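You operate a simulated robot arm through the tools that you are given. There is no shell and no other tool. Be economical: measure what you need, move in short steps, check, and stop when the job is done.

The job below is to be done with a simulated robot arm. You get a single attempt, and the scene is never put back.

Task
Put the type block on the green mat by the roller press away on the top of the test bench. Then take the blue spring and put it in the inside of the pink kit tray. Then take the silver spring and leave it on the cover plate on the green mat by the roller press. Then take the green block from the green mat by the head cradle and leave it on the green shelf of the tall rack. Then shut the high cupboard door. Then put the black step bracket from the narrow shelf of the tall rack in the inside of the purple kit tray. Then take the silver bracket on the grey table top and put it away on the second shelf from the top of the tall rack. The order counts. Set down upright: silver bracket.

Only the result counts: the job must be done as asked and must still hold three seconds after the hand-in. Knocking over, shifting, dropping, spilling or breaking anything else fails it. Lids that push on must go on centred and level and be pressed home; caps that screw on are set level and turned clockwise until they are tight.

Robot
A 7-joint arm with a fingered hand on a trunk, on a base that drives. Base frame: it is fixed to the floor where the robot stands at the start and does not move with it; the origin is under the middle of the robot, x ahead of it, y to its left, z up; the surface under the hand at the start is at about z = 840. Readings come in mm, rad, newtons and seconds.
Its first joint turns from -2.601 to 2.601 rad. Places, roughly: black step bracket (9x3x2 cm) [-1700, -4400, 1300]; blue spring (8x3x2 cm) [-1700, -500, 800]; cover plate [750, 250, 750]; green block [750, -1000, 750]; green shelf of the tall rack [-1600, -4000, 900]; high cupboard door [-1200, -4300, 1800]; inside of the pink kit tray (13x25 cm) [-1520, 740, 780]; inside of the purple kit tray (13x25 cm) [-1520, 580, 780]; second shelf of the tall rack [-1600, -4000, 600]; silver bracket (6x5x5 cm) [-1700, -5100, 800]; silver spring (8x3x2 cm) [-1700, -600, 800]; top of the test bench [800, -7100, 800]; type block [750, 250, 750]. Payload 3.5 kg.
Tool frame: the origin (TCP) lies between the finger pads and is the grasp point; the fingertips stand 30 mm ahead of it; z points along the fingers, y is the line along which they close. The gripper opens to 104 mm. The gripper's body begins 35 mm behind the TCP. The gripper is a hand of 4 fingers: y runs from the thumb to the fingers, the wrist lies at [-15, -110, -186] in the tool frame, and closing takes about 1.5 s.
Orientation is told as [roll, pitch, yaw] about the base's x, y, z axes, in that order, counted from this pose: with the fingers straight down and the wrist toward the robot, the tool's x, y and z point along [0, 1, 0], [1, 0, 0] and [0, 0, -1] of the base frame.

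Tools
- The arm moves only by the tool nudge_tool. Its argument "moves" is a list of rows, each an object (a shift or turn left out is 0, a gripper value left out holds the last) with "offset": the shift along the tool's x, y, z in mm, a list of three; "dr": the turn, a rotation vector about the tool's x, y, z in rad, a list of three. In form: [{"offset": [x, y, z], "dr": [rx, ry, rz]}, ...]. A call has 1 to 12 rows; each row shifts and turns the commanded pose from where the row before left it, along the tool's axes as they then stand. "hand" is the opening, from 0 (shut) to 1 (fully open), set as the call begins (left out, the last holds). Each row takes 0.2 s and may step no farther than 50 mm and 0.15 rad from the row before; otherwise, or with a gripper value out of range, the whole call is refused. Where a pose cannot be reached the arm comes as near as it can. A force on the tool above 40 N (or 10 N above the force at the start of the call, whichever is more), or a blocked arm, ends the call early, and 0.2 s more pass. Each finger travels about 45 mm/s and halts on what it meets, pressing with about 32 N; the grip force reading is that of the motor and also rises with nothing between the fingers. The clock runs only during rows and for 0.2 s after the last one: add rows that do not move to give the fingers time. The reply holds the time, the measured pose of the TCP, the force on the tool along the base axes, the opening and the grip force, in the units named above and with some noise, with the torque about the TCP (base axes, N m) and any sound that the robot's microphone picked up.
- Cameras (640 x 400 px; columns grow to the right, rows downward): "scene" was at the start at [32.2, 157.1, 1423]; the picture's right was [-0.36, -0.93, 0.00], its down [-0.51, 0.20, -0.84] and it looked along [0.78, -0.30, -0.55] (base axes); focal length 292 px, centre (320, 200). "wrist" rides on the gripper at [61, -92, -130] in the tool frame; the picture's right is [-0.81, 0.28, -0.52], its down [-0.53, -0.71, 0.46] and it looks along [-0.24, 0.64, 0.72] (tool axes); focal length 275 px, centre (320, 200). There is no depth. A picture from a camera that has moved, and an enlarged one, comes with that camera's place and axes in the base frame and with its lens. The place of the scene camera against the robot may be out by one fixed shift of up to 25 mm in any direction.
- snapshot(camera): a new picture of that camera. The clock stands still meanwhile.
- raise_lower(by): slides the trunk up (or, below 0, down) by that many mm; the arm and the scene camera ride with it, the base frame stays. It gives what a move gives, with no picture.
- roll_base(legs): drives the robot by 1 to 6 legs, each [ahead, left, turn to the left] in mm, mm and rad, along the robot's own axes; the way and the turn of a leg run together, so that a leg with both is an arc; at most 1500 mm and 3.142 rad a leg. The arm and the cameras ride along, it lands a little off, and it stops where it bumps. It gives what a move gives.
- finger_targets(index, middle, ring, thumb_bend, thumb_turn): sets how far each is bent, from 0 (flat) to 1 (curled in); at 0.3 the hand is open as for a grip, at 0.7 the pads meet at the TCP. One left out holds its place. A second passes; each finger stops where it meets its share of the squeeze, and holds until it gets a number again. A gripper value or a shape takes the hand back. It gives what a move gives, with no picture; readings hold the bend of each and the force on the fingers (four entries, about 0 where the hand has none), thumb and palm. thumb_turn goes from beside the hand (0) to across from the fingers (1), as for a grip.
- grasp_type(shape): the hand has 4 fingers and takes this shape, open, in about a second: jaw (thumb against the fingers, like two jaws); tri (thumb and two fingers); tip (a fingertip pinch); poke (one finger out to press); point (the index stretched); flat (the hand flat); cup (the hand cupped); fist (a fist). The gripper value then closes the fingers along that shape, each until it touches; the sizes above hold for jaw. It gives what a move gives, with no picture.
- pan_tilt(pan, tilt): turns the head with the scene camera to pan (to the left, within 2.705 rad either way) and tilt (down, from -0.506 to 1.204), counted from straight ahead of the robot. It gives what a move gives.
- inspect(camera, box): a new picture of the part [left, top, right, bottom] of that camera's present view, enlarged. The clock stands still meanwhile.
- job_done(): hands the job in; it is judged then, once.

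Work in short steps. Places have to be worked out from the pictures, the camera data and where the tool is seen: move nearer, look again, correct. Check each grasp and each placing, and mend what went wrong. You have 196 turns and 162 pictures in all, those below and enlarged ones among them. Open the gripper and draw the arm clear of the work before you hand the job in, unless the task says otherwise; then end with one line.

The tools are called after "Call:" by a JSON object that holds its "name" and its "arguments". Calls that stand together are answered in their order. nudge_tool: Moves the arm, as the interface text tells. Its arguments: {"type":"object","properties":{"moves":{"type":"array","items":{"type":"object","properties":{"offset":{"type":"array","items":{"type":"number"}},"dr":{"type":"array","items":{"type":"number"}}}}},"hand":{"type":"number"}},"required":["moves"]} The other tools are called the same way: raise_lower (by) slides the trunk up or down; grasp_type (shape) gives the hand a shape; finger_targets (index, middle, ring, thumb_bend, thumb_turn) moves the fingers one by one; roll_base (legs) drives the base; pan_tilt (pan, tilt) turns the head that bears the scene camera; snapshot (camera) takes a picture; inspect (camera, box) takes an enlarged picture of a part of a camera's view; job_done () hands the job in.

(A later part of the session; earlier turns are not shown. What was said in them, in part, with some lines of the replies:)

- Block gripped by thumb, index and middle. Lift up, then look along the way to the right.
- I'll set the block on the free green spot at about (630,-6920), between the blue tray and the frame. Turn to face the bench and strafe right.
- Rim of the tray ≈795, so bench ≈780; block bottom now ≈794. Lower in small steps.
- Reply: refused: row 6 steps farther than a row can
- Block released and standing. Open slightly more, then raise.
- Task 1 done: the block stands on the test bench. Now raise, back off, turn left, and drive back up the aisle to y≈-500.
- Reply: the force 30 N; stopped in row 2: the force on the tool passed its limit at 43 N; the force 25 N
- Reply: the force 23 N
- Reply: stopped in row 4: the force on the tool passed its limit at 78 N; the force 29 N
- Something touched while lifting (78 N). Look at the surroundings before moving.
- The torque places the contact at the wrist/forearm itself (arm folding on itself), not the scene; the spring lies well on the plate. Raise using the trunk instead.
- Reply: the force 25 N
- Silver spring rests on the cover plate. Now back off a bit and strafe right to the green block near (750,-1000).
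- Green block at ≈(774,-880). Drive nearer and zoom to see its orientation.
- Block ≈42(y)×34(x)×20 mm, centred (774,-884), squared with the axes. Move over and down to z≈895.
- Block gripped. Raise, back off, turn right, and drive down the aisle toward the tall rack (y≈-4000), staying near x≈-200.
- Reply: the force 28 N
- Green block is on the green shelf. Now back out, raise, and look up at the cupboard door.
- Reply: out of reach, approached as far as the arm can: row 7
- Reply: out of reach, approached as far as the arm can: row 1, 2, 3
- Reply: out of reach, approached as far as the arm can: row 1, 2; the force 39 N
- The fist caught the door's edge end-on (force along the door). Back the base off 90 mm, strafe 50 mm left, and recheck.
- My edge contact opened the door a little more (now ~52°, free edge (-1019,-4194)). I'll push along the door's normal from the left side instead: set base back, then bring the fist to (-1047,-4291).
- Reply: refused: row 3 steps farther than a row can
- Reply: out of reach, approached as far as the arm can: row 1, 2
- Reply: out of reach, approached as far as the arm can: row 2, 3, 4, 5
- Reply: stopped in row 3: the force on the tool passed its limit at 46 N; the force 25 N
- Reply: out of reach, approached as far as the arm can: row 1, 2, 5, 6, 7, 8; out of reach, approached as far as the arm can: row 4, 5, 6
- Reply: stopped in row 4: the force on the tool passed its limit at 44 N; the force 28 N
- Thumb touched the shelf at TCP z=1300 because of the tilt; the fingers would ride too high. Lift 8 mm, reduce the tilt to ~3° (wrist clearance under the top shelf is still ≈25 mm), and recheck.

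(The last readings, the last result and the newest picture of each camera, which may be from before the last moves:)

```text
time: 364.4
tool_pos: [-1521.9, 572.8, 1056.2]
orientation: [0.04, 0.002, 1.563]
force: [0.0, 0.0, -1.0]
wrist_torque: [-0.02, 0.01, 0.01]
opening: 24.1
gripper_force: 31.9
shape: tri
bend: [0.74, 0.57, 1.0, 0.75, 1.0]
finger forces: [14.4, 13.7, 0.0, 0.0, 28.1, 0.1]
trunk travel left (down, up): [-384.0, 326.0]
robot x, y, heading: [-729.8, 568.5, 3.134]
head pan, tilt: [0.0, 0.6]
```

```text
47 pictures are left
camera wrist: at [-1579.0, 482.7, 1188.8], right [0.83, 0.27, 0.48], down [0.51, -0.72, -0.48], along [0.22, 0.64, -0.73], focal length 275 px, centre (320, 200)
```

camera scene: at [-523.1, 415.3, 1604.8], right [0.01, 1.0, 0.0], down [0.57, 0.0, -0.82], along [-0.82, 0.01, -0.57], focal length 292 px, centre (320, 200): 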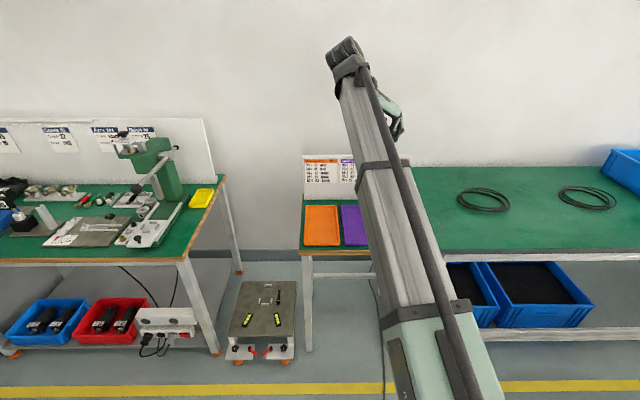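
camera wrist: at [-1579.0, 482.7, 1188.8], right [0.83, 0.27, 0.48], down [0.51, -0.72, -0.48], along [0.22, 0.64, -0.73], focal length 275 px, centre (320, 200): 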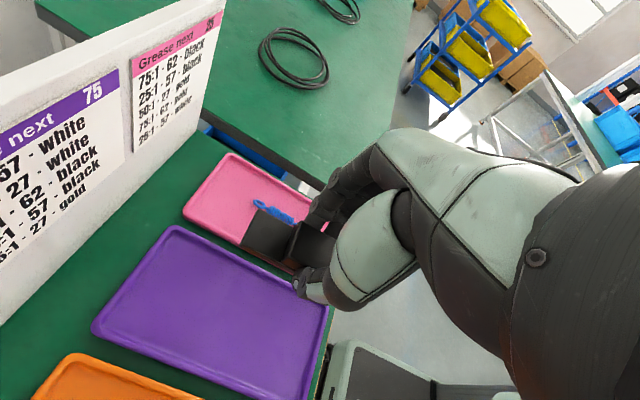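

Purple tray centre ≈(-1518,577). Shift 5 mm, lower by trunk to ~866, then creep down.

Call:
{"name": "nudge_tool", "arguments": {"moves": [{"offset": [-3, 5, 0]}]}}

Call:
{"name": "raise_lower", "arguments": {"by": -190}}

Call:
{"name": "snapshot", "arguments": {"camera": "wrist"}}

```text
time: 364.9
tool_pos: [-1517.7, 577.3, 1056.1]
orientation: [0.04, 0.002, 1.564]
force: [0.8, 0.3, -1.8]
wrist_torque: [0.0, 0.03, 0.01]
opening: 24.3
gripper_force: 32.0
shape: tri
bend: [0.74, 0.57, 1.0, 0.75, 1.0]
finger forces: [14.4, 13.7, 0.0, 0.0, 28.1, 0.0]
trunk travel left (down, up): [-384.0, 326.0]
robot x, y, heading: [-726.1, 565.7, 3.13]
head pan, tilt: [0.0, 0.6]
```

```text
time: 366.9
tool_pos: [-1519.2, 579.0, 865.9]
orientation: [0.04, 0.001, 1.563]
force: [0.3, 0.3, -1.8]
wrist_torque: [-0.01, -0.02, 0.0]
opening: 24.0
gripper_force: 32.4
shape: tri
bend: [0.74, 0.57, 1.0, 0.75, 1.0]
finger forces: [14.4, 13.7, 0.0, 0.1, 28.1, 0.1]
trunk travel left (down, up): [-194.0, 516.0]
robot x, y, heading: [-727.6, 565.8, 3.129]
head pan, tilt: [0.0, 0.6]
```

```text
46 pictures are left
camera wrist: at [-1575.7, 487.7, 998.4], right [0.83, 0.27, 0.48], down [0.51, -0.72, -0.48], along [0.22, 0.64, -0.73], focal length 275 px, centre (320, 200)
```

wrist: 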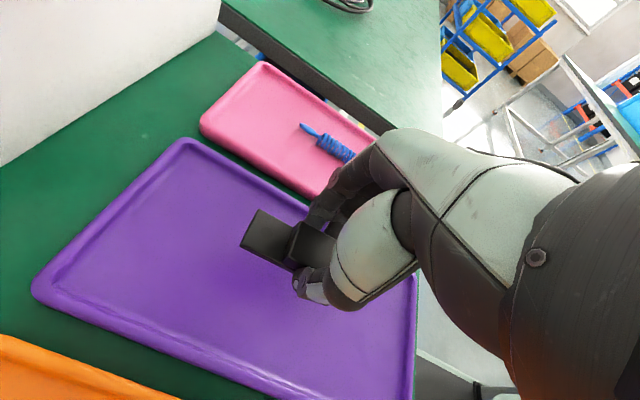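

Centred over the tray. Creep down to contact.

Call:
{"name": "nudge_tool", "arguments": {"moves": [{"offset": [0, 0, 12]}, {"offset": [0, 0, 10]}, {"offset": [0, 0, 4]}, {"offset": [0, 0, 3]}]}}

Call:
{"name": "nudge_tool", "arguments": {"moves": [{"offset": [0, 0, 2]}, {"offset": [0, 0, 2]}, {"offset": [0, 0, 2]}, {"offset": [0, 0, 2]}]}}

Call:
{"name": "inspect", "arguments": {"camera": "wrist", "box": [200, 150, 440, 300]}}

```text
time: 367.9
tool_pos: [-1520.8, 580.2, 835.5]
orientation: [0.04, 0.001, 1.564]
force: [-0.3, 0.8, -1.0]
wrist_torque: [-0.04, 0.0, -0.03]
opening: 24.1
gripper_force: 32.4
shape: tri
bend: [0.74, 0.57, 1.0, 0.75, 1.0]
finger forces: [14.4, 13.7, 0.0, 0.1, 28.2, 0.0]
trunk travel left (down, up): [-194.0, 516.0]
robot x, y, heading: [-727.5, 565.6, 3.136]
head pan, tilt: [0.0, 0.6]
```

```text
time: 368.9
tool_pos: [-1520.8, 579.0, 828.5]
orientation: [0.04, 0.002, 1.566]
force: [0.8, 0.6, -1.6]
wrist_torque: [-0.04, -0.01, -0.01]
opening: 23.8
gripper_force: 32.3
shape: tri
bend: [0.74, 0.57, 1.0, 0.75, 1.0]
finger forces: [14.4, 13.6, 0.0, 0.0, 28.0, 0.0]
trunk travel left (down, up): [-194.0, 516.0]
robot x, y, heading: [-727.2, 568.3, 3.135]
head pan, tilt: [0.0, 0.6]
```

```text
2.67 times, centred on (320, 225) of wrist
camera zoom: at [-1577.8, 487.2, 961.1], right [0.83, 0.27, 0.48], down [0.51, -0.72, -0.48], along [0.22, 0.64, -0.73], focal length 734 px, centre (320, 133)
```

zoom: 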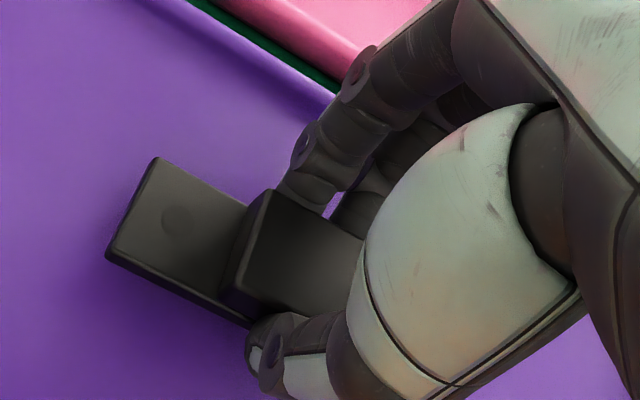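

Call:
{"name": "nudge_tool", "arguments": {"moves": [{"offset": [0, 0, 2]}, {"offset": [0, 0, 2]}]}}

Call:
{"name": "nudge_tool", "arguments": {"moves": [{"offset": [0, 0, 1.5]}, {"offset": [0, 0, 1.5]}]}}

```text
time: 369.5
tool_pos: [-1521.2, 578.2, 824.2]
orientation: [0.041, 0.004, 1.565]
force: [0.1, -0.2, -1.3]
wrist_torque: [0.03, -0.01, 0.02]
opening: 23.8
gripper_force: 32.5
shape: tri
bend: [0.74, 0.57, 1.0, 0.75, 1.0]
finger forces: [14.5, 13.7, 0.0, 0.0, 28.1, 0.0]
trunk travel left (down, up): [-194.0, 516.0]
robot x, y, heading: [-730.6, 568.8, 3.132]
head pan, tilt: [0.0, 0.6]
```

```text
time: 370.1
tool_pos: [-1521.8, 578.4, 821.4]
orientation: [0.04, 0.001, 1.564]
force: [0.0, 0.2, -0.9]
wrist_torque: [0.03, -0.04, -0.02]
opening: 24.1
gripper_force: 32.3
shape: tri
bend: [0.74, 0.57, 1.0, 0.75, 1.0]
finger forces: [14.4, 13.8, 0.0, 0.0, 28.0, 0.1]
trunk travel left (down, up): [-194.0, 516.0]
robot x, y, heading: [-728.1, 568.2, 3.13]
head pan, tilt: [0.0, 0.6]
```

Still no contact at 821; continue in small steps.

Call:
{"name": "nudge_tool", "arguments": {"moves": [{"offset": [0, 0, 1.5]}, {"offset": [0, 0, 1.5]}, {"offset": [0, 0, 1]}]}}

Call:
{"name": "nudge_tool", "arguments": {"moves": [{"offset": [0, 0, 1]}, {"offset": [0, 0, 1]}]}}

Call:
{"name": "inspect", "arguments": {"camera": "wrist", "box": [200, 150, 440, 300]}}

```text
time: 370.9
tool_pos: [-1520.8, 577.6, 818.2]
orientation: [0.042, 0.001, 1.565]
force: [-2.1, -1.0, 10.1]
wrist_torque: [0.08, 0.08, 0.03]
opening: 24.7
gripper_force: 31.8
shape: tri
bend: [0.74, 0.57, 1.0, 0.75, 1.0]
finger forces: [15.1, 15.7, 0.0, 0.0, 31.7, 0.0]
trunk travel left (down, up): [-194.0, 516.0]
robot x, y, heading: [-728.6, 565.6, 3.129]
head pan, tilt: [0.0, 0.6]
```

```text
time: 371.5
tool_pos: [-1520.6, 578.9, 817.3]
orientation: [0.044, 0.001, 1.565]
force: [-3.9, -0.7, 25.5]
wrist_torque: [0.11, 0.13, 0.07]
opening: 25.4
gripper_force: 32.2
shape: tri
bend: [0.74, 0.57, 1.0, 0.75, 1.0]
finger forces: [16.5, 17.6, 0.0, 0.0, 34.5, 0.1]
trunk travel left (down, up): [-194.0, 516.0]
robot x, y, heading: [-730.1, 565.4, 3.133]
head pan, tilt: [0.0, 0.6]
```

```text
2.67 times, centred on (320, 225) of wrist
camera zoom: at [-1576.7, 487.6, 950.9], right [0.83, 0.27, 0.48], down [0.51, -0.72, -0.48], along [0.22, 0.64, -0.73], focal length 734 px, centre (320, 133)
```

zoom: 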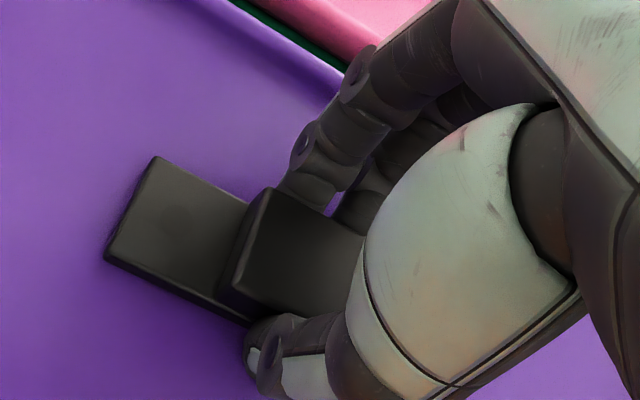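

Contact. Release with partial opening and lift by the trunk.

Call:
{"name": "nudge_tool", "arguments": {"hand": 0.5, "moves": [{"offset": [0, 0, -1]}, {}, {}, {}, {}]}}

Call:
{"name": "raise_lower", "arguments": {"by": 250}}

Call:
{"name": "snapshot", "arguments": {"camera": "wrist"}}

```text
time: 372.7
tool_pos: [-1520.1, 577.4, 817.7]
orientation: [0.04, 0.002, 1.562]
force: [1.0, 0.0, 9.3]
wrist_torque: [0.0, -0.05, -0.07]
opening: 49.2
gripper_force: 0.0
shape: tri
bend: [0.74, 0.46, 0.99, 0.72, 1.0]
finger forces: [1.6, 3.5, 0.0, 0.1, 4.1, 0.1]
trunk travel left (down, up): [-194.0, 516.0]
robot x, y, heading: [-729.7, 567.1, 3.133]
head pan, tilt: [0.0, 0.6]
```

```text
time: 375.3
tool_pos: [-1520.6, 578.7, 1067.3]
orientation: [0.041, 0.002, 1.563]
force: [0.2, 0.0, 0.3]
wrist_torque: [-0.01, 0.01, -0.03]
opening: 51.6
gripper_force: 0.0
shape: tri
bend: [0.74, 0.45, 0.99, 0.7, 1.0]
finger forces: [0.0, 0.0, 0.1, 0.0, 0.0, 0.0]
trunk travel left (down, up): [-444.0, 266.0]
robot x, y, heading: [-730.3, 569.2, 3.134]
head pan, tilt: [0.0, 0.6]
```

```text
43 pictures are left
camera wrist: at [-1578.0, 487.4, 1199.6], right [0.83, 0.27, 0.48], down [0.51, -0.72, -0.48], along [0.22, 0.64, -0.73], focal length 275 px, centre (320, 200)
```

wrist: 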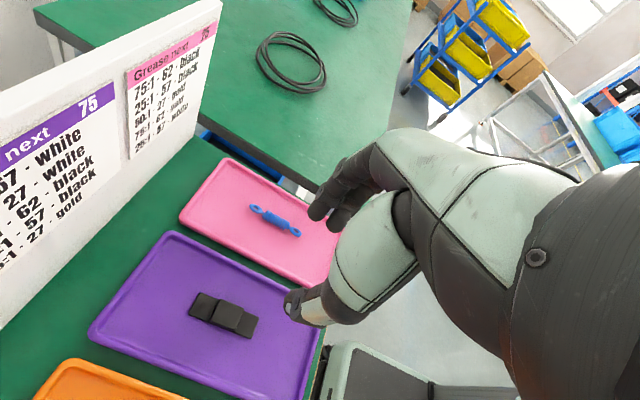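

Both trays look right. Restore the hand to neutral, back off, turn left and drive down the aisle to the grey table (y≈-5100).

Call:
{"name": "roll_base", "arguments": {"legs": [[-350, 0, 0]]}}

Call:
{"name": "nudge_tool", "arguments": {"hand": 1, "moves": [{"dr": [0, 0, -0.1428]}, {"dr": [0, 0, -0.1428]}, {"dr": [0, 0, -0.1428]}, {"dr": [0, 0, -0.1428]}, {"dr": [0, 0, -0.1428]}, {"dr": [0, 0, -0.1428]}, {"dr": [0, 0, -0.1428]}, {"dr": [0, 0, -0.1428]}, {"dr": [0, 0, -0.1428]}, {"dr": [0, 0, -0.1428]}, {"dr": [0, 0, -0.1428]}, {"dr": [0.041, 0, 0]}]}}

Call:
{"name": "raise_lower", "arguments": {"by": 150}}

Call:
{"name": "roll_base", "arguments": {"legs": [[0, 0, 1.58], [1500, 0, 0], [1500, 0, 0]]}}

```text
time: 377.6
tool_pos: [-1169.4, 574.0, 1067.1]
orientation: [0.041, 0.002, 1.566]
force: [0.0, -0.3, 0.2]
wrist_torque: [0.0, 0.02, 0.05]
opening: 51.6
gripper_force: 0.0
shape: tri
bend: [0.74, 0.45, 0.99, 0.7, 1.0]
finger forces: [0.0, 0.0, 0.0, 0.1, 0.0, 0.0]
trunk travel left (down, up): [-444.0, 266.0]
robot x, y, heading: [-375.2, 565.0, 3.13]
head pan, tilt: [0.0, 0.6]
```

```text
time: 380.2
tool_pos: [-1169.3, 574.2, 1066.5]
orientation: [0.002, 0.001, 3.139]
force: [0.4, -0.3, -0.2]
wrist_torque: [-0.02, 0.01, 0.02]
opening: 103.7
gripper_force: 0.1
shape: tri
bend: [0.3, 0.3, 0.99, 0.3, 0.98]
finger forces: [0.0, 0.0, 0.0, 0.0, 0.0, 0.1]
trunk travel left (down, up): [-444.0, 266.0]
robot x, y, heading: [-379.1, 566.4, 3.128]
head pan, tilt: [0.0, 0.6]
```

```text
time: 381.9
tool_pos: [-1168.9, 574.2, 1216.7]
orientation: [0.003, 0.0, 3.136]
force: [0.6, -0.5, -0.5]
wrist_torque: [0.0, -0.02, 0.01]
opening: 103.9
gripper_force: 0.0
shape: tri
bend: [0.3, 0.3, 0.99, 0.3, 0.98]
finger forces: [0.0, 0.0, 0.0, 0.0, 0.0, 0.0]
trunk travel left (down, up): [-594.0, 116.0]
robot x, y, heading: [-374.7, 564.0, 3.13]
head pan, tilt: [0.0, 0.6]
```

```text
time: 400.4
tool_pos: [-135.0, -3240.3, 1216.1]
orientation: [0.001, 0.001, -1.498]
force: [-0.5, 0.4, 0.9]
wrist_torque: [0.02, 0.01, -0.03]
opening: 103.5
gripper_force: 0.1
shape: tri
bend: [0.3, 0.3, 0.99, 0.3, 0.98]
finger forces: [0.0, 0.1, 0.1, 0.0, 0.0, 0.0]
trunk travel left (down, up): [-594.0, 116.0]
robot x, y, heading: [-186.1, -2449.8, -1.506]
head pan, tilt: [0.0, 0.6]
```

Correct heading and drive the remaining 2.65 m, then turn right to face the grey table.

Call:
{"name": "roll_base", "arguments": {"legs": [[0, 0, -0.12], [1500, 0, 0], [1130, 0, 0], [0, 0, -1.515]]}}

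Call:
{"name": "pan_tilt", "arguments": {"pan": 0.0, "tilt": 0.5}}

Call:
{"name": "snapshot", "arguments": {"camera": "scene"}}

Call:
{"name": "snapshot", "arguments": {"camera": "wrist"}}

```text
time: 417.5
tool_pos: [-1095.8, -5086.3, 1217.0]
orientation: [0.002, -0.002, -3.135]
force: [0.0, 0.2, -0.8]
wrist_torque: [0.01, 0.01, 0.04]
opening: 103.5
gripper_force: 0.0
shape: tri
bend: [0.3, 0.3, 0.99, 0.3, 0.98]
finger forces: [0.1, 0.0, 0.0, 0.1, 0.1, 0.0]
trunk travel left (down, up): [-594.0, 116.0]
robot x, y, heading: [-301.8, -5086.2, -3.134]
head pan, tilt: [0.0, 0.6]
```

```text
time: 418.2
tool_pos: [-1095.1, -5085.2, 1217.3]
orientation: [0.002, 0.0, -3.136]
force: [-0.8, -0.3, 0.2]
wrist_torque: [0.0, -0.01, 0.01]
opening: 103.7
gripper_force: 0.1
shape: tri
bend: [0.3, 0.3, 0.99, 0.3, 0.98]
finger forces: [0.1, 0.0, 0.0, 0.0, 0.0, 0.0]
trunk travel left (down, up): [-594.0, 116.0]
robot x, y, heading: [-304.9, -5084.4, -3.139]
head pan, tilt: [0.0, 0.499]
```

```text
42 pictures are left
camera scene: at [-352.9, -5236.7, 1573.9], right [0.0, 1.0, 0.0], down [0.48, 0.0, -0.88], along [-0.88, 0.0, -0.48], focal length 292 px, centre (320, 200)
```

scene: 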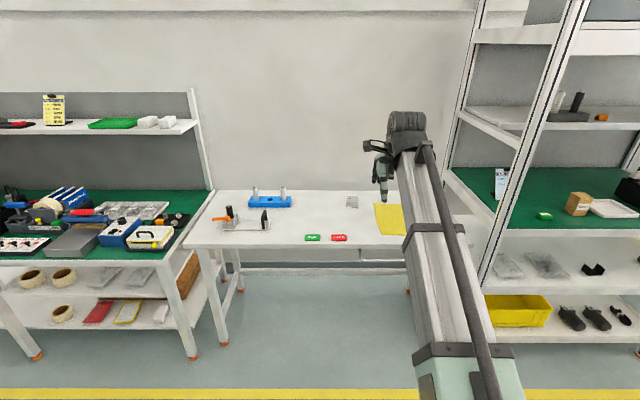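

```text
41 pictures are left
camera wrist: at [-1002.8, -5146.3, 1347.3], right [-0.28, 0.81, 0.52], down [0.71, 0.54, -0.46], along [-0.65, 0.24, -0.73], focal length 275 px, centre (320, 200)
```

wrist: 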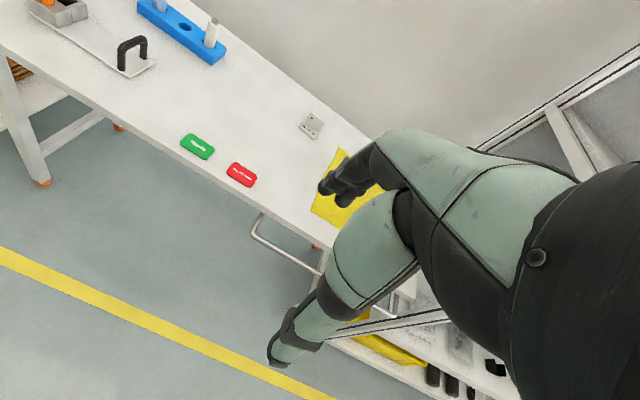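

Zoom at the silver bracket.

Call:
{"name": "inspect", "arguments": {"camera": "wrist", "box": [270, 95, 350, 145]}}

Call:
{"name": "inspect", "arguments": {"camera": "scene", "box": [320, 180, 400, 230]}}

```text
8.00 times, centred on (310, 120) of wrist
camera zoom: at [-1002.8, -5146.3, 1347.3], right [-0.28, 0.81, 0.52], down [0.71, 0.54, -0.46], along [-0.65, 0.24, -0.73], focal length 2202 px, centre (400, 840)
```

zoom: 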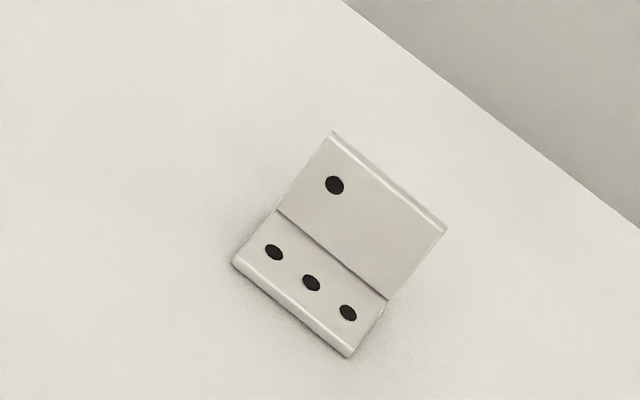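

```text
8.00 times, centred on (360, 205) of scene
camera zoom: at [-352.9, -5236.7, 1573.9], right [0.0, 1.0, 0.0], down [0.48, 0.0, -0.88], along [-0.88, 0.0, -0.48], focal length 2333 px, centre (0, 160)
```

zoom: 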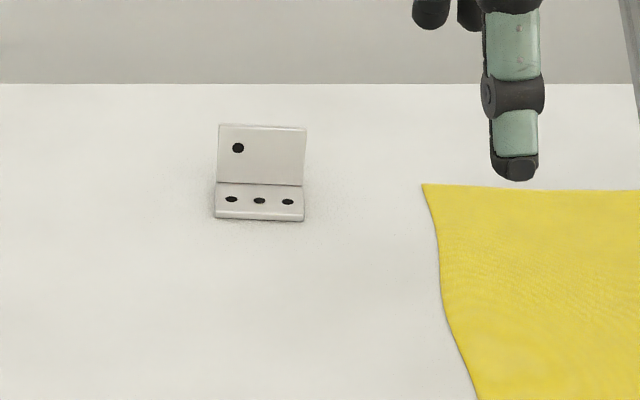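

It's an L-bracket: flat flange toward me, upright plate behind (yaw ≈ −0.1 rad). I'll grip the upright plate from above. Drive forward 520, lower, and look.

Call:
{"name": "roll_base", "arguments": {"legs": [[540, 0, 0]]}}

Call:
{"name": "raise_lower", "arguments": {"by": -200}}

Call:
{"name": "snapshot", "arguments": {"camera": "wrist"}}

```text
time: 421.3
tool_pos: [-1641.4, -5094.1, 1215.6]
orientation: [0.003, 0.002, -3.129]
force: [-0.7, 1.3, 0.1]
wrist_torque: [0.01, 0.0, 0.02]
opening: 103.9
gripper_force: 0.0
shape: tri
bend: [0.3, 0.3, 0.99, 0.3, 0.98]
finger forces: [0.1, 0.0, 0.0, 0.0, 0.0, 0.0]
trunk travel left (down, up): [-594.0, 116.0]
robot x, y, heading: [-848.8, -5089.7, -3.133]
head pan, tilt: [0.0, 0.499]
```

```text
time: 423.5
tool_pos: [-1640.3, -5095.3, 1017.3]
orientation: [0.001, 0.0, -3.13]
force: [0.2, -0.7, 0.2]
wrist_torque: [0.01, 0.0, 0.0]
opening: 103.6
gripper_force: 0.0
shape: tri
bend: [0.3, 0.3, 0.99, 0.3, 0.98]
finger forces: [0.0, 0.0, 0.0, 0.0, 0.1, 0.0]
trunk travel left (down, up): [-394.0, 316.0]
robot x, y, heading: [-846.0, -5091.1, -3.128]
head pan, tilt: [0.0, 0.499]
```

```text
38 pictures are left
camera wrist: at [-1548.6, -5153.7, 1147.4], right [-0.29, 0.81, 0.52], down [0.71, 0.54, -0.46], along [-0.65, 0.23, -0.73], focal length 275 px, centre (320, 200)
```

wrist: 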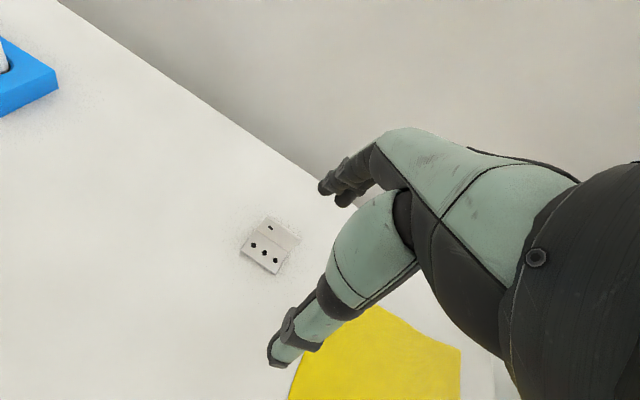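

Call:
{"name": "inspect", "arguments": {"camera": "wrist", "box": [220, 200, 316, 260]}}

```text
6.67 times, centred on (268, 230) of wrist
camera zoom: at [-1548.6, -5153.7, 1147.4], right [-0.29, 0.81, 0.52], down [0.71, 0.54, -0.46], along [-0.65, 0.23, -0.73], focal length 1835 px, centre (667, 0)
```

zoom: 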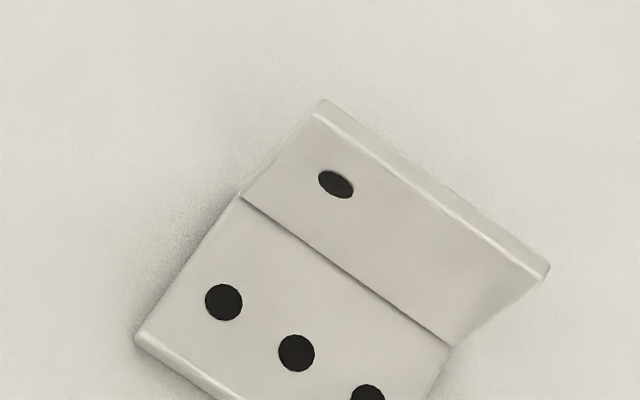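

Upright plate runs from ≈(-1752,-5114) to (-1748,-5056), top z≈830, table ≈780. Drive 70 closer, align yaw, and descend to TCP≈875.

Call:
{"name": "roll_base", "arguments": {"legs": [[70, 0, 0]]}}

Call:
{"name": "nudge_tool", "arguments": {"moves": [{"offset": [-4, 20, 40], "dr": [0, 0, 0.09]}, {"offset": [-3, 20, 40]}, {"offset": [0, 0, 40]}, {"offset": [0, 0, 22]}]}}

Call:
{"name": "snapshot", "arguments": {"camera": "wrist"}}

```text
time: 424.5
tool_pos: [-1711.0, -5094.7, 1017.8]
orientation: [0.001, -0.001, -3.129]
force: [-0.2, -0.5, -0.5]
wrist_torque: [0.0, -0.03, 0.01]
opening: 103.8
gripper_force: 0.1
shape: tri
bend: [0.3, 0.3, 0.99, 0.3, 0.98]
finger forces: [0.0, 0.0, 0.0, 0.1, 0.0, 0.0]
trunk travel left (down, up): [-394.0, 316.0]
robot x, y, heading: [-919.0, -5090.5, -3.133]
head pan, tilt: [0.0, 0.499]
```

```text
time: 425.5
tool_pos: [-1751.7, -5087.1, 872.8]
orientation: [0.001, 0.001, 3.063]
force: [-0.5, 0.2, 0.7]
wrist_torque: [-0.01, 0.0, 0.0]
opening: 103.7
gripper_force: 0.1
shape: tri
bend: [0.3, 0.3, 0.99, 0.3, 0.98]
finger forces: [0.1, 0.1, 0.0, 0.0, 0.0, 0.0]
trunk travel left (down, up): [-394.0, 316.0]
robot x, y, heading: [-917.3, -5090.9, -3.138]
head pan, tilt: [0.0, 0.499]
```

```text
36 pictures are left
camera wrist: at [-1664.9, -5154.0, 1003.7], right [-0.21, 0.83, 0.52], down [0.75, 0.48, -0.46], along [-0.62, 0.29, -0.72], focal length 275 px, centre (320, 200)
```

wrist: 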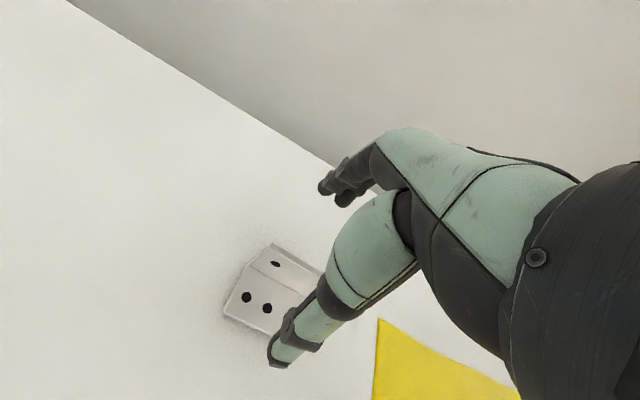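

Aligned. Lower 38 mm and close on the upright plate.

Call:
{"name": "nudge_tool", "arguments": {"moves": [{"offset": [0, 2, 15]}, {"offset": [0, 0, 13]}, {"offset": [0, 0, 10]}]}}

Call:
{"name": "nudge_tool", "arguments": {"hand": 0, "moves": [{}, {}, {}, {}, {}, {}, {}, {}, {}]}}

Call:
{"name": "inspect", "arguments": {"camera": "wrist", "box": [180, 160, 420, 310]}}

```text
time: 426.3
tool_pos: [-1752.7, -5086.1, 836.3]
orientation: [0.001, 0.0, 3.064]
force: [-0.5, 0.9, 0.0]
wrist_torque: [-0.02, 0.02, -0.03]
opening: 103.6
gripper_force: 0.1
shape: tri
bend: [0.3, 0.3, 0.99, 0.3, 0.98]
finger forces: [0.1, 0.0, 0.0, 0.0, 0.1, 0.1]
trunk travel left (down, up): [-394.0, 316.0]
robot x, y, heading: [-921.5, -5090.5, -3.132]
head pan, tilt: [0.0, 0.499]
```

```text
time: 428.3
tool_pos: [-1753.3, -5087.4, 836.5]
orientation: [0.003, 0.002, 3.065]
force: [-0.6, 0.5, -0.1]
wrist_torque: [0.02, 0.01, 0.02]
opening: 0.7
gripper_force: 32.2
shape: tri
bend: [0.69, 0.7, 1.0, 0.71, 1.0]
finger forces: [14.4, 13.9, 0.1, 0.1, 28.4, 0.1]
trunk travel left (down, up): [-394.0, 316.0]
robot x, y, heading: [-921.0, -5092.0, -3.134]
head pan, tilt: [0.0, 0.499]
```

```text
2.67 times, centred on (300, 235) of wrist
camera zoom: at [-1666.6, -5154.4, 966.6], right [-0.21, 0.83, 0.52], down [0.75, 0.48, -0.46], along [-0.62, 0.29, -0.73], focal length 734 px, centre (373, 107)
```

zoom: 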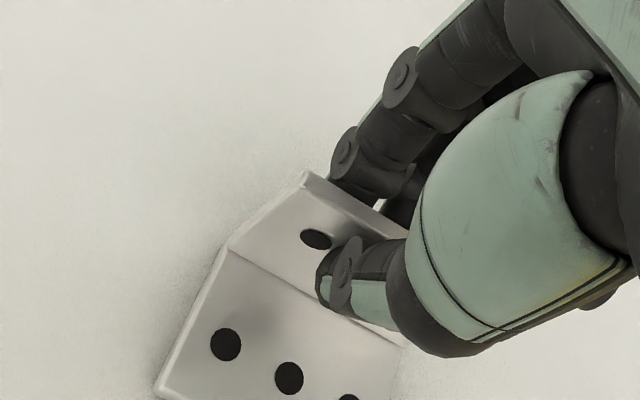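

Plate held between thumb and fingers. Lift and verify.

Call:
{"name": "raise_lower", "arguments": {"by": 120}}

Call:
{"name": "snapshot", "arguments": {"camera": "wrist"}}

```text
time: 429.8
tool_pos: [-1752.7, -5086.1, 955.6]
orientation: [0.002, 0.001, 3.065]
force: [-0.8, 0.1, -1.7]
wrist_torque: [0.0, 0.05, -0.01]
opening: 1.0
gripper_force: 31.9
shape: tri
bend: [0.69, 0.7, 1.0, 0.71, 1.0]
finger forces: [14.4, 14.0, 0.0, 0.1, 28.4, 0.0]
trunk travel left (down, up): [-514.0, 196.0]
robot x, y, heading: [-916.8, -5090.7, -3.131]
head pan, tilt: [0.0, 0.499]
```

```text
34 pictures are left
camera wrist: at [-1666.6, -5154.4, 1086.5], right [-0.21, 0.83, 0.52], down [0.75, 0.48, -0.46], along [-0.62, 0.29, -0.73], focal length 275 px, centre (320, 200)
```

wrist: 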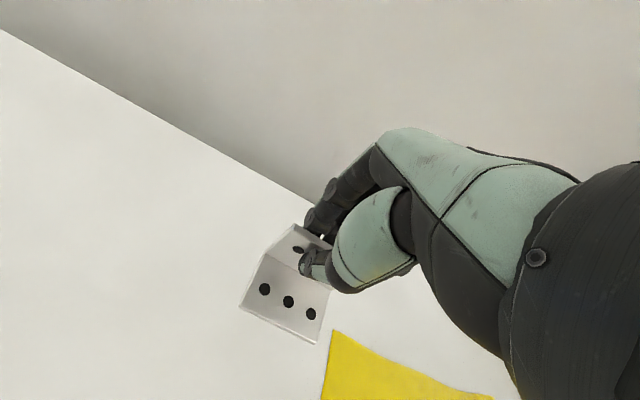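

Bracket lifted upright. Back off 520 and strafe right to the rack, then study the shelf at z≈600.

Call:
{"name": "roll_base", "arguments": {"legs": [[-520, 0, 0], [0, -1200, 0]]}}

Call:
{"name": "pan_tilt", "arguments": {"pan": 0.1, "tilt": 0.55}}

Call:
{"name": "snapshot", "arguments": {"camera": "scene"}}

Call:
{"name": "snapshot", "arguments": {"camera": "wrist"}}

```text
time: 438.6
tool_pos: [-1246.9, -3884.6, 956.2]
orientation: [0.003, 0.003, 3.075]
force: [0.4, -0.4, -2.0]
wrist_torque: [0.01, 0.01, -0.02]
opening: 1.2
gripper_force: 32.3
shape: tri
bend: [0.69, 0.7, 1.0, 0.71, 1.0]
finger forces: [14.4, 14.0, 0.0, 0.1, 28.3, 0.0]
trunk travel left (down, up): [-514.0, 196.0]
robot x, y, heading: [-412.6, -3880.4, -3.12]
head pan, tilt: [0.0, 0.499]
```

```text
time: 439.2
tool_pos: [-1247.5, -3885.0, 956.0]
orientation: [0.0, 0.001, 3.074]
force: [-0.1, 0.2, -1.8]
wrist_torque: [0.01, -0.01, 0.0]
opening: 0.8
gripper_force: 31.3
shape: tri
bend: [0.69, 0.7, 1.0, 0.71, 1.0]
finger forces: [14.4, 13.9, 0.0, 0.1, 28.3, 0.1]
trunk travel left (down, up): [-514.0, 196.0]
robot x, y, heading: [-414.6, -3881.8, -3.124]
head pan, tilt: [0.099, 0.55]
```

```text
33 pictures are left
camera scene: at [-459.5, -4040.3, 1489.4], right [-0.12, 0.99, 0.0], down [0.52, 0.06, -0.85], along [-0.85, -0.1, -0.52], focal length 292 px, centre (320, 200)
```

scene: 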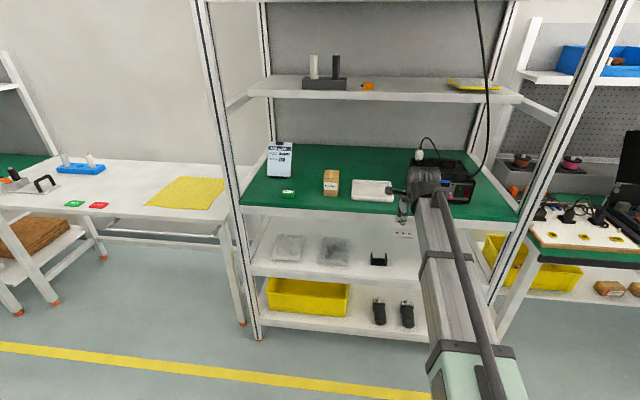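

```text
32 pictures are left
camera wrist: at [-1160.3, -3951.3, 1086.6], right [-0.22, 0.83, 0.52], down [0.75, 0.48, -0.46], along [-0.63, 0.29, -0.73], focal length 275 px, centre (320, 200)
```

wrist: 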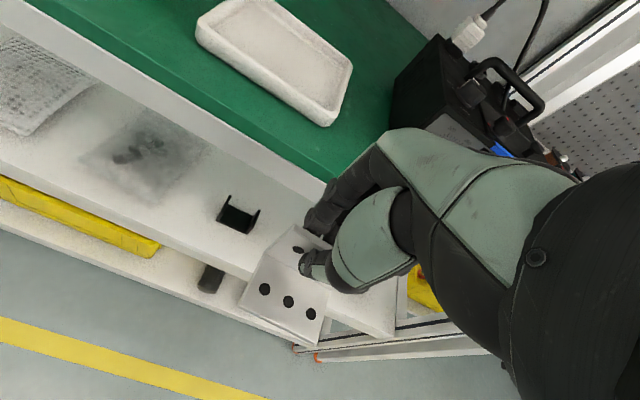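

Target shelf has bags and a black clip on the left half; the right half seems free. Strafe 150 mm further right and look at the area under the hand.

Call:
{"name": "roll_base", "arguments": {"legs": [[0, -150, -0.02]]}}

Call:
{"name": "raise_lower", "arguments": {"by": -150}}

Call:
{"name": "snapshot", "arguments": {"camera": "wrist"}}

Call:
{"name": "snapshot", "arguments": {"camera": "scene"}}

```text
time: 440.6
tool_pos: [-1249.2, -3719.4, 955.1]
orientation: [0.001, 0.002, 3.056]
force: [-0.4, -0.4, -1.3]
wrist_torque: [0.01, 0.02, 0.0]
opening: 1.0
gripper_force: 31.7
shape: tri
bend: [0.69, 0.7, 1.0, 0.71, 1.0]
finger forces: [14.6, 14.0, 0.0, 0.1, 28.4, 0.0]
trunk travel left (down, up): [-514.0, 196.0]
robot x, y, heading: [-412.8, -3729.6, -3.136]
head pan, tilt: [0.099, 0.55]
```

```text
time: 442.4
tool_pos: [-1249.2, -3720.0, 806.6]
orientation: [0.001, 0.0, 3.056]
force: [-0.7, 0.2, -1.2]
wrist_torque: [0.03, -0.02, 0.02]
opening: 1.0
gripper_force: 32.1
shape: tri
bend: [0.69, 0.7, 1.0, 0.71, 1.0]
finger forces: [14.5, 14.1, 0.0, 0.0, 28.4, 0.1]
trunk travel left (down, up): [-364.0, 346.0]
robot x, y, heading: [-413.0, -3725.3, -3.142]
head pan, tilt: [0.099, 0.55]
```

```text
31 pictures are left
camera wrist: at [-1162.9, -3788.4, 936.6], right [-0.2, 0.83, 0.52], down [0.76, 0.47, -0.46], along [-0.62, 0.3, -0.73], focal length 275 px, centre (320, 200)
```

wrist: 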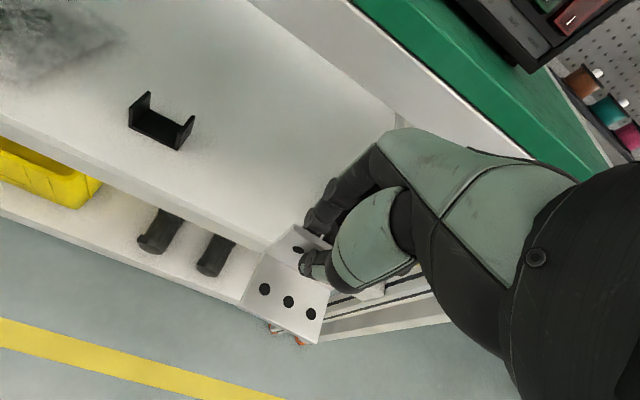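

```text
30 pictures are left
camera scene: at [-464.2, -3890.0, 1339.4], right [-0.1, 0.99, 0.0], down [0.52, 0.05, -0.85], along [-0.85, -0.09, -0.52], focal length 292 px, centre (320, 200)
```

scene: 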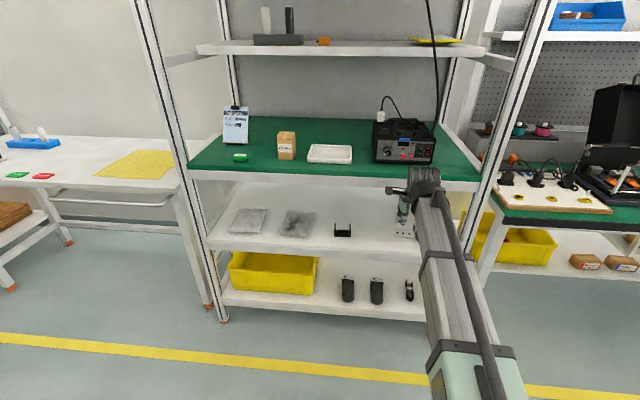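

Shelf measured at z≈562, front edge x≈-1351; spot (-1418,-3720) is free. Lower 145 mm outside the rack, then look before moving in.

Call:
{"name": "raise_lower", "arguments": {"by": -145}}

Call:
{"name": "snapshot", "arguments": {"camera": "wrist"}}

```text
time: 444.1
tool_pos: [-1247.5, -3720.0, 662.0]
orientation: [0.001, 0.002, 3.056]
force: [-0.8, 0.5, -1.2]
wrist_torque: [0.04, 0.05, 0.03]
opening: 0.7
gripper_force: 32.3
shape: tri
bend: [0.69, 0.7, 1.0, 0.71, 1.0]
finger forces: [14.5, 14.0, 0.0, 0.0, 28.4, 0.0]
trunk travel left (down, up): [-219.0, 491.0]
robot x, y, heading: [-414.0, -3733.1, -3.142]
head pan, tilt: [0.099, 0.55]
```

```text
29 pictures are left
camera wrist: at [-1162.9, -3788.4, 791.6], right [-0.2, 0.83, 0.52], down [0.76, 0.47, -0.46], along [-0.62, 0.3, -0.73], focal length 275 px, centre (320, 200)
```

wrist: 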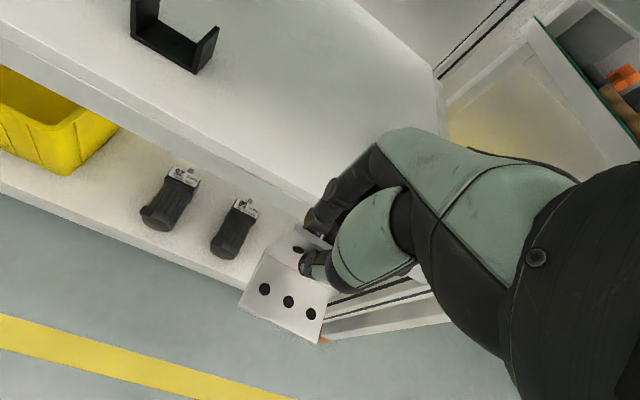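

Path is clear. Drive in 170 mm.

Call:
{"name": "roll_base", "arguments": {"legs": [[170, 0, 0]]}}

Call:
{"name": "snapshot", "arguments": {"camera": "wrist"}}

Call:
{"name": "snapshot", "arguments": {"camera": "scene"}}

```text
time: 445.5
tool_pos: [-1419.3, -3719.7, 661.2]
orientation: [0.001, 0.0, 3.055]
force: [0.9, -0.3, -1.6]
wrist_torque: [-0.01, 0.01, -0.01]
opening: 0.9
gripper_force: 32.1
shape: tri
bend: [0.69, 0.7, 1.0, 0.71, 1.0]
finger forces: [14.6, 14.0, 0.1, 0.0, 28.4, 0.0]
trunk travel left (down, up): [-219.0, 491.0]
robot x, y, heading: [-582.5, -3731.0, -3.14]
head pan, tilt: [0.099, 0.55]
```

```text
28 pictures are left
camera wrist: at [-1334.0, -3788.1, 791.6], right [-0.2, 0.83, 0.52], down [0.76, 0.47, -0.46], along [-0.62, 0.3, -0.73], focal length 275 px, centre (320, 200)
```

wrist: 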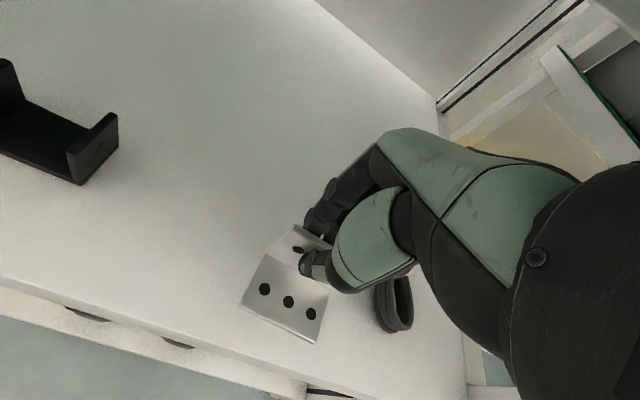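

```text
27 pictures are left
camera scene: at [-635.3, -3890.2, 1194.3], right [-0.1, 0.99, 0.0], down [0.52, 0.05, -0.85], along [-0.85, -0.09, -0.52], focal length 292 px, centre (320, 200)
```

scene: 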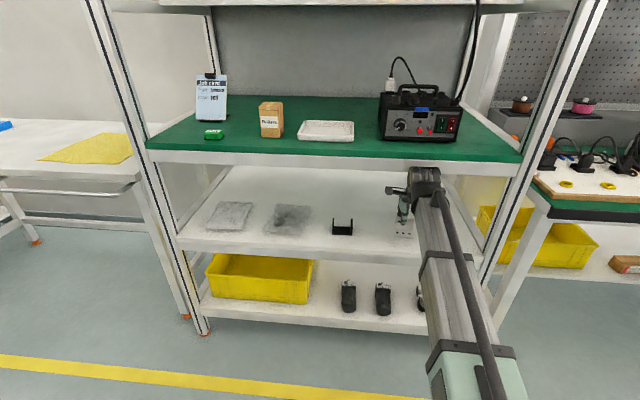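

A ring sits ~140 mm to the right, the clip ~150 mm left — spot is clear. Lower: 30 mm, then creep.

Call:
{"name": "nudge_tool", "arguments": {"moves": [{"offset": [0, 0, 14]}, {"offset": [0, 0, 12]}, {"offset": [0, 0, 8]}, {"offset": [0, 0, 3]}]}}

Call:
{"name": "inspect", "arguments": {"camera": "wrist", "box": [180, 180, 420, 330]}}

```text
time: 446.5
tool_pos: [-1419.9, -3719.9, 624.2]
orientation: [0.003, 0.002, 3.055]
force: [0.3, -0.5, -1.1]
wrist_torque: [0.02, 0.0, -0.02]
opening: 0.8
gripper_force: 31.9
shape: tri
bend: [0.69, 0.7, 1.0, 0.71, 1.0]
finger forces: [14.5, 14.1, 0.0, 0.1, 28.6, 0.0]
trunk travel left (down, up): [-219.0, 491.0]
robot x, y, heading: [-588.2, -3727.7, -3.14]
head pan, tilt: [0.099, 0.55]
```

```text
2.67 times, centred on (300, 255) of wrist
camera zoom: at [-1334.7, -3788.4, 754.5], right [-0.2, 0.83, 0.52], down [0.76, 0.47, -0.46], along [-0.62, 0.3, -0.73], focal length 734 px, centre (373, 53)
```

zoom: 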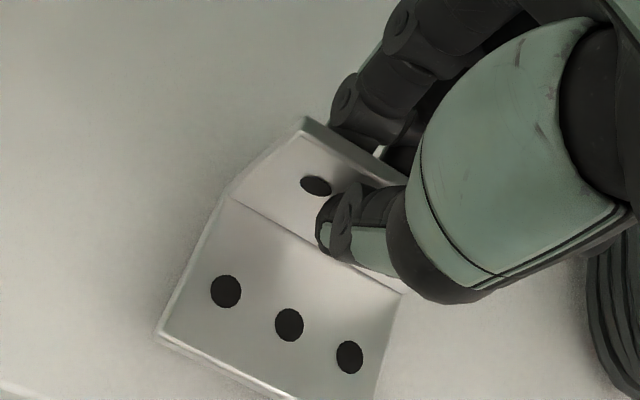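

Close to contact; creep in 2 mm steps.

Call:
{"name": "nudge_tool", "arguments": {"moves": [{"offset": [0, 0, 2]}, {"offset": [0, 0, 2]}, {"offset": [0, 0, 1.5]}]}}

Call:
{"name": "nudge_tool", "arguments": {"moves": [{"offset": [0, 0, 1.5]}, {"offset": [0, 0, 1.5]}]}}

```text
time: 447.3
tool_pos: [-1418.8, -3720.6, 618.6]
orientation: [0.002, -0.001, 3.055]
force: [-0.3, 0.1, -0.8]
wrist_torque: [-0.02, -0.01, 0.0]
opening: 0.9
gripper_force: 31.9
shape: tri
bend: [0.69, 0.7, 1.0, 0.71, 1.0]
finger forces: [14.4, 14.0, 0.1, 0.1, 28.5, 0.0]
trunk travel left (down, up): [-219.0, 491.0]
robot x, y, heading: [-582.9, -3730.2, -3.144]
head pan, tilt: [0.099, 0.55]
```

```text
time: 447.9
tool_pos: [-1419.7, -3720.9, 615.9]
orientation: [0.001, 0.0, 3.055]
force: [-1.4, 0.2, -0.5]
wrist_torque: [-0.02, -0.01, 0.0]
opening: 1.0
gripper_force: 32.0
shape: tri
bend: [0.69, 0.7, 1.0, 0.71, 1.0]
finger forces: [14.6, 14.1, 0.0, 0.0, 28.6, 0.0]
trunk travel left (down, up): [-219.0, 491.0]
robot x, y, heading: [-585.2, -3733.5, -3.142]
head pan, tilt: [0.099, 0.55]
```

No contact yet; keep going.

Call:
{"name": "nudge_tool", "arguments": {"moves": [{"offset": [0, 0, 1.5]}, {"offset": [0, 0, 1.5]}, {"offset": [0, 0, 1.5]}]}}

Call:
{"name": "nudge_tool", "arguments": {"moves": [{"offset": [0, 0, 1.5]}, {"offset": [0, 0, 1.5]}]}}

Call:
{"name": "inspect", "arguments": {"camera": "wrist", "box": [180, 180, 420, 330]}}

```text
time: 448.7
tool_pos: [-1419.5, -3719.5, 615.0]
orientation: [0.002, -0.004, 3.054]
force: [-2.4, -0.7, 21.2]
wrist_torque: [-0.02, 0.1, -0.01]
opening: 1.6
gripper_force: 31.8
shape: tri
bend: [0.71, 0.7, 1.0, 0.71, 1.0]
finger forces: [17.6, 17.7, 0.0, 0.1, 33.1, 0.0]
trunk travel left (down, up): [-219.0, 491.0]
robot x, y, heading: [-582.7, -3733.1, -3.142]
head pan, tilt: [0.099, 0.55]
```

```text
time: 449.4
tool_pos: [-1420.6, -3720.4, 614.5]
orientation: [0.003, -0.012, 3.055]
force: [1.2, -0.4, 23.9]
wrist_torque: [-0.04, -0.02, 0.01]
opening: 1.9
gripper_force: 32.6
shape: tri
bend: [0.71, 0.71, 1.0, 0.72, 1.0]
finger forces: [17.8, 16.8, 0.0, 0.0, 37.2, 0.0]
trunk travel left (down, up): [-219.0, 491.0]
robot x, y, heading: [-585.3, -3728.2, -3.139]
head pan, tilt: [0.099, 0.55]
stopped in row 2: the force on the tool passed its limit at 41 N (the readings are from after the stop); the commanded pose is now the measured one
```

```text
2.67 times, centred on (300, 255) of wrist
camera zoom: at [-1332.7, -3788.3, 743.7], right [-0.2, 0.83, 0.52], down [0.75, 0.47, -0.46], along [-0.63, 0.3, -0.72], focal length 734 px, centre (373, 53)
```

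zoom: 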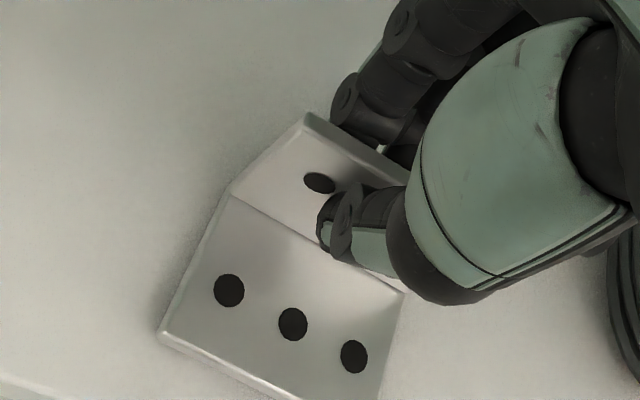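

Firm contact, upright. Ease 1.5 mm, open, then raise 32 mm and back out.

Call:
{"name": "nudge_tool", "arguments": {"hand": 0.5, "moves": [{"offset": [0, 0, -1]}, {}, {}, {}, {}, {}]}}

Call:
{"name": "nudge_tool", "arguments": {"moves": [{"offset": [0, 0, -8]}, {"offset": [0, 0, -12]}, {"offset": [0, 0, -12]}]}}

Call:
{"name": "inspect", "arguments": {"camera": "wrist", "box": [180, 180, 420, 330]}}

```text
time: 450.8
tool_pos: [-1420.5, -3719.9, 611.6]
orientation: [0.002, -0.003, 3.054]
force: [0.6, -0.1, -0.4]
wrist_torque: [0.01, 0.02, 0.0]
opening: 51.4
gripper_force: 0.0
shape: tri
bend: [0.74, 0.45, 0.99, 0.7, 1.0]
finger forces: [0.0, 0.0, 0.0, 0.1, 0.0, 0.0]
trunk travel left (down, up): [-219.0, 491.0]
robot x, y, heading: [-583.5, -3731.0, -3.142]
head pan, tilt: [0.099, 0.55]
```

```text
time: 451.6
tool_pos: [-1419.5, -3720.3, 644.0]
orientation: [0.002, -0.005, 3.055]
force: [0.1, 0.0, 0.1]
wrist_torque: [-0.01, -0.02, 0.0]
opening: 51.5
gripper_force: 0.1
shape: tri
bend: [0.74, 0.45, 0.99, 0.7, 1.0]
finger forces: [0.0, 0.1, 0.1, 0.0, 0.0, 0.0]
trunk travel left (down, up): [-219.0, 491.0]
robot x, y, heading: [-583.4, -3728.3, -3.139]
head pan, tilt: [0.099, 0.55]
```

```text
2.67 times, centred on (300, 255) of wrist
camera zoom: at [-1333.5, -3789.0, 774.0], right [-0.2, 0.83, 0.52], down [0.76, 0.47, -0.46], along [-0.62, 0.3, -0.72], focal length 734 px, centre (373, 53)
```

zoom: 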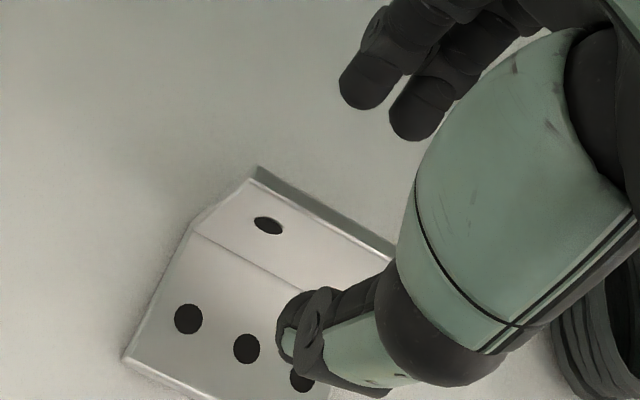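

Bracket stands upright. Raise 16 mm more to clear its plate, then back the base out.

Call:
{"name": "nudge_tool", "arguments": {"moves": [{"offset": [0, 0, -8]}, {"offset": [0, 0, -8]}]}}

Call:
{"name": "roll_base", "arguments": {"legs": [[-300, 0, 0]]}}

Call:
{"name": "snapshot", "arguments": {"camera": "scene"}}

Call:
{"name": "snapshot", "arguments": {"camera": "wrist"}}

```text
time: 452.2
tool_pos: [-1419.6, -3719.6, 659.3]
orientation: [0.003, -0.004, 3.055]
force: [-0.7, -0.4, 0.0]
wrist_torque: [-0.05, 0.01, -0.02]
opening: 51.7
gripper_force: 0.0
shape: tri
bend: [0.74, 0.45, 0.99, 0.7, 1.0]
finger forces: [0.0, 0.0, 0.0, 0.0, 0.0, 0.0]
trunk travel left (down, up): [-219.0, 491.0]
robot x, y, heading: [-587.2, -3728.0, -3.139]
head pan, tilt: [0.099, 0.55]
```

```text
time: 454.2
tool_pos: [-1128.2, -3718.5, 659.0]
orientation: [0.003, -0.001, 3.055]
force: [-0.1, -0.3, -0.3]
wrist_torque: [0.0, 0.01, 0.0]
opening: 51.6
gripper_force: 0.1
shape: tri
bend: [0.74, 0.45, 0.99, 0.7, 1.0]
finger forces: [0.0, 0.0, 0.0, 0.1, 0.1, 0.0]
trunk travel left (down, up): [-219.0, 491.0]
robot x, y, heading: [-290.0, -3728.4, 3.14]
head pan, tilt: [0.099, 0.55]
```

```text
23 pictures are left
camera scene: at [-344.0, -3890.2, 1194.3], right [-0.1, 1.0, 0.0], down [0.52, 0.05, -0.85], along [-0.85, -0.08, -0.52], focal length 292 px, centre (320, 200)
```

scene: 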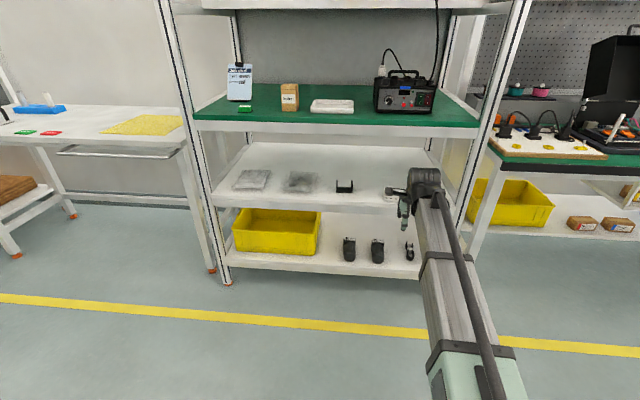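

```text
22 pictures are left
camera wrist: at [-1041.7, -3786.9, 789.2], right [-0.2, 0.83, 0.52], down [0.76, 0.47, -0.46], along [-0.62, 0.3, -0.72], focal length 275 px, centre (320, 200)
```

wrist: 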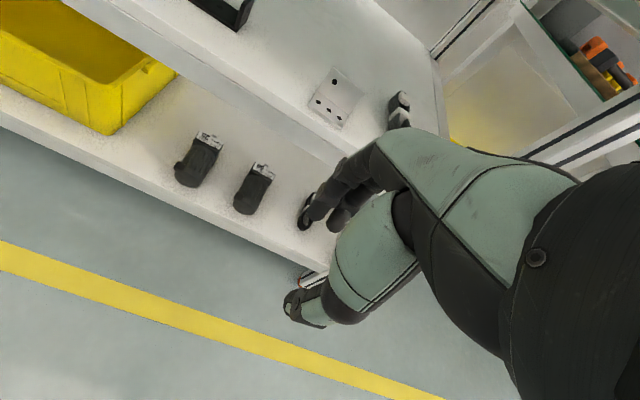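

The silver bracket stands upright on the z≈600 shelf. Open the hand fully, with the arm clear, and do a last check of the cupboard door.

Call:
{"name": "nudge_tool", "arguments": {"hand": 1, "moves": [{}, {}, {}, {}]}}

Call:
{"name": "pan_tilt", "arguments": {"pan": 0.2, "tilt": -0.2}}

Call:
{"name": "snapshot", "arguments": {"camera": "scene"}}

```text
time: 455.2
tool_pos: [-1128.2, -3718.8, 658.6]
orientation: [0.003, -0.003, 3.054]
force: [0.2, -0.2, 0.1]
wrist_torque: [-0.02, 0.0, 0.01]
opening: 103.7
gripper_force: 0.1
shape: tri
bend: [0.3, 0.3, 0.99, 0.3, 0.98]
finger forces: [0.0, 0.1, 0.1, 0.0, 0.0, 0.0]
trunk travel left (down, up): [-219.0, 491.0]
robot x, y, heading: [-294.8, -3727.4, 3.14]
head pan, tilt: [0.099, 0.55]
```

```text
time: 456.3
tool_pos: [-1127.0, -3717.8, 658.7]
orientation: [0.004, -0.004, 3.055]
force: [-0.7, 0.9, -0.4]
wrist_torque: [-0.01, 0.0, 0.0]
opening: 103.6
gripper_force: 0.1
shape: tri
bend: [0.3, 0.3, 0.99, 0.3, 0.98]
finger forces: [0.0, 0.1, 0.1, 0.0, 0.0, 0.0]
trunk travel left (down, up): [-219.0, 491.0]
robot x, y, heading: [-292.9, -3729.0, 3.143]
head pan, tilt: [0.201, -0.201]
```

```text
21 pictures are left
camera scene: at [-336.1, -3897.8, 1262.4], right [-0.2, 0.98, 0.0], down [-0.19, -0.04, -0.98], along [-0.96, -0.19, 0.2], focal length 292 px, centre (320, 200)
```

scene: 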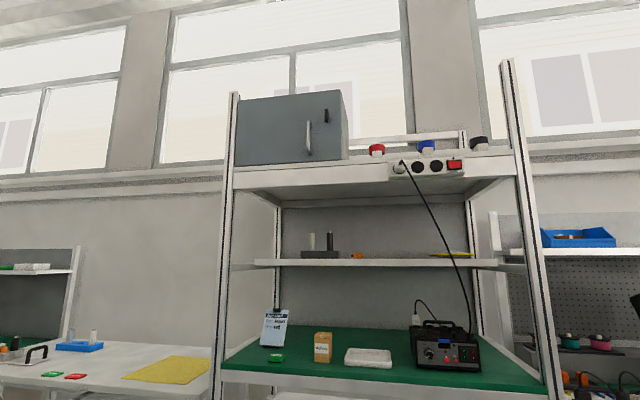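

The door is shut, every item is placed, and the hand is open and clear. Hand in.

Call:
{"name": "job_done", "arguments": {}}

```text
The job is handed in.
```

I finished all seven steps in order and handed the job in. I put the silver bracket upright on the tall rack's shelf at z ≈ 560, because your listed place for the second shelf is at 600. Counting every tier from the top, that shelf is fourth, so this step may not match what you meant.
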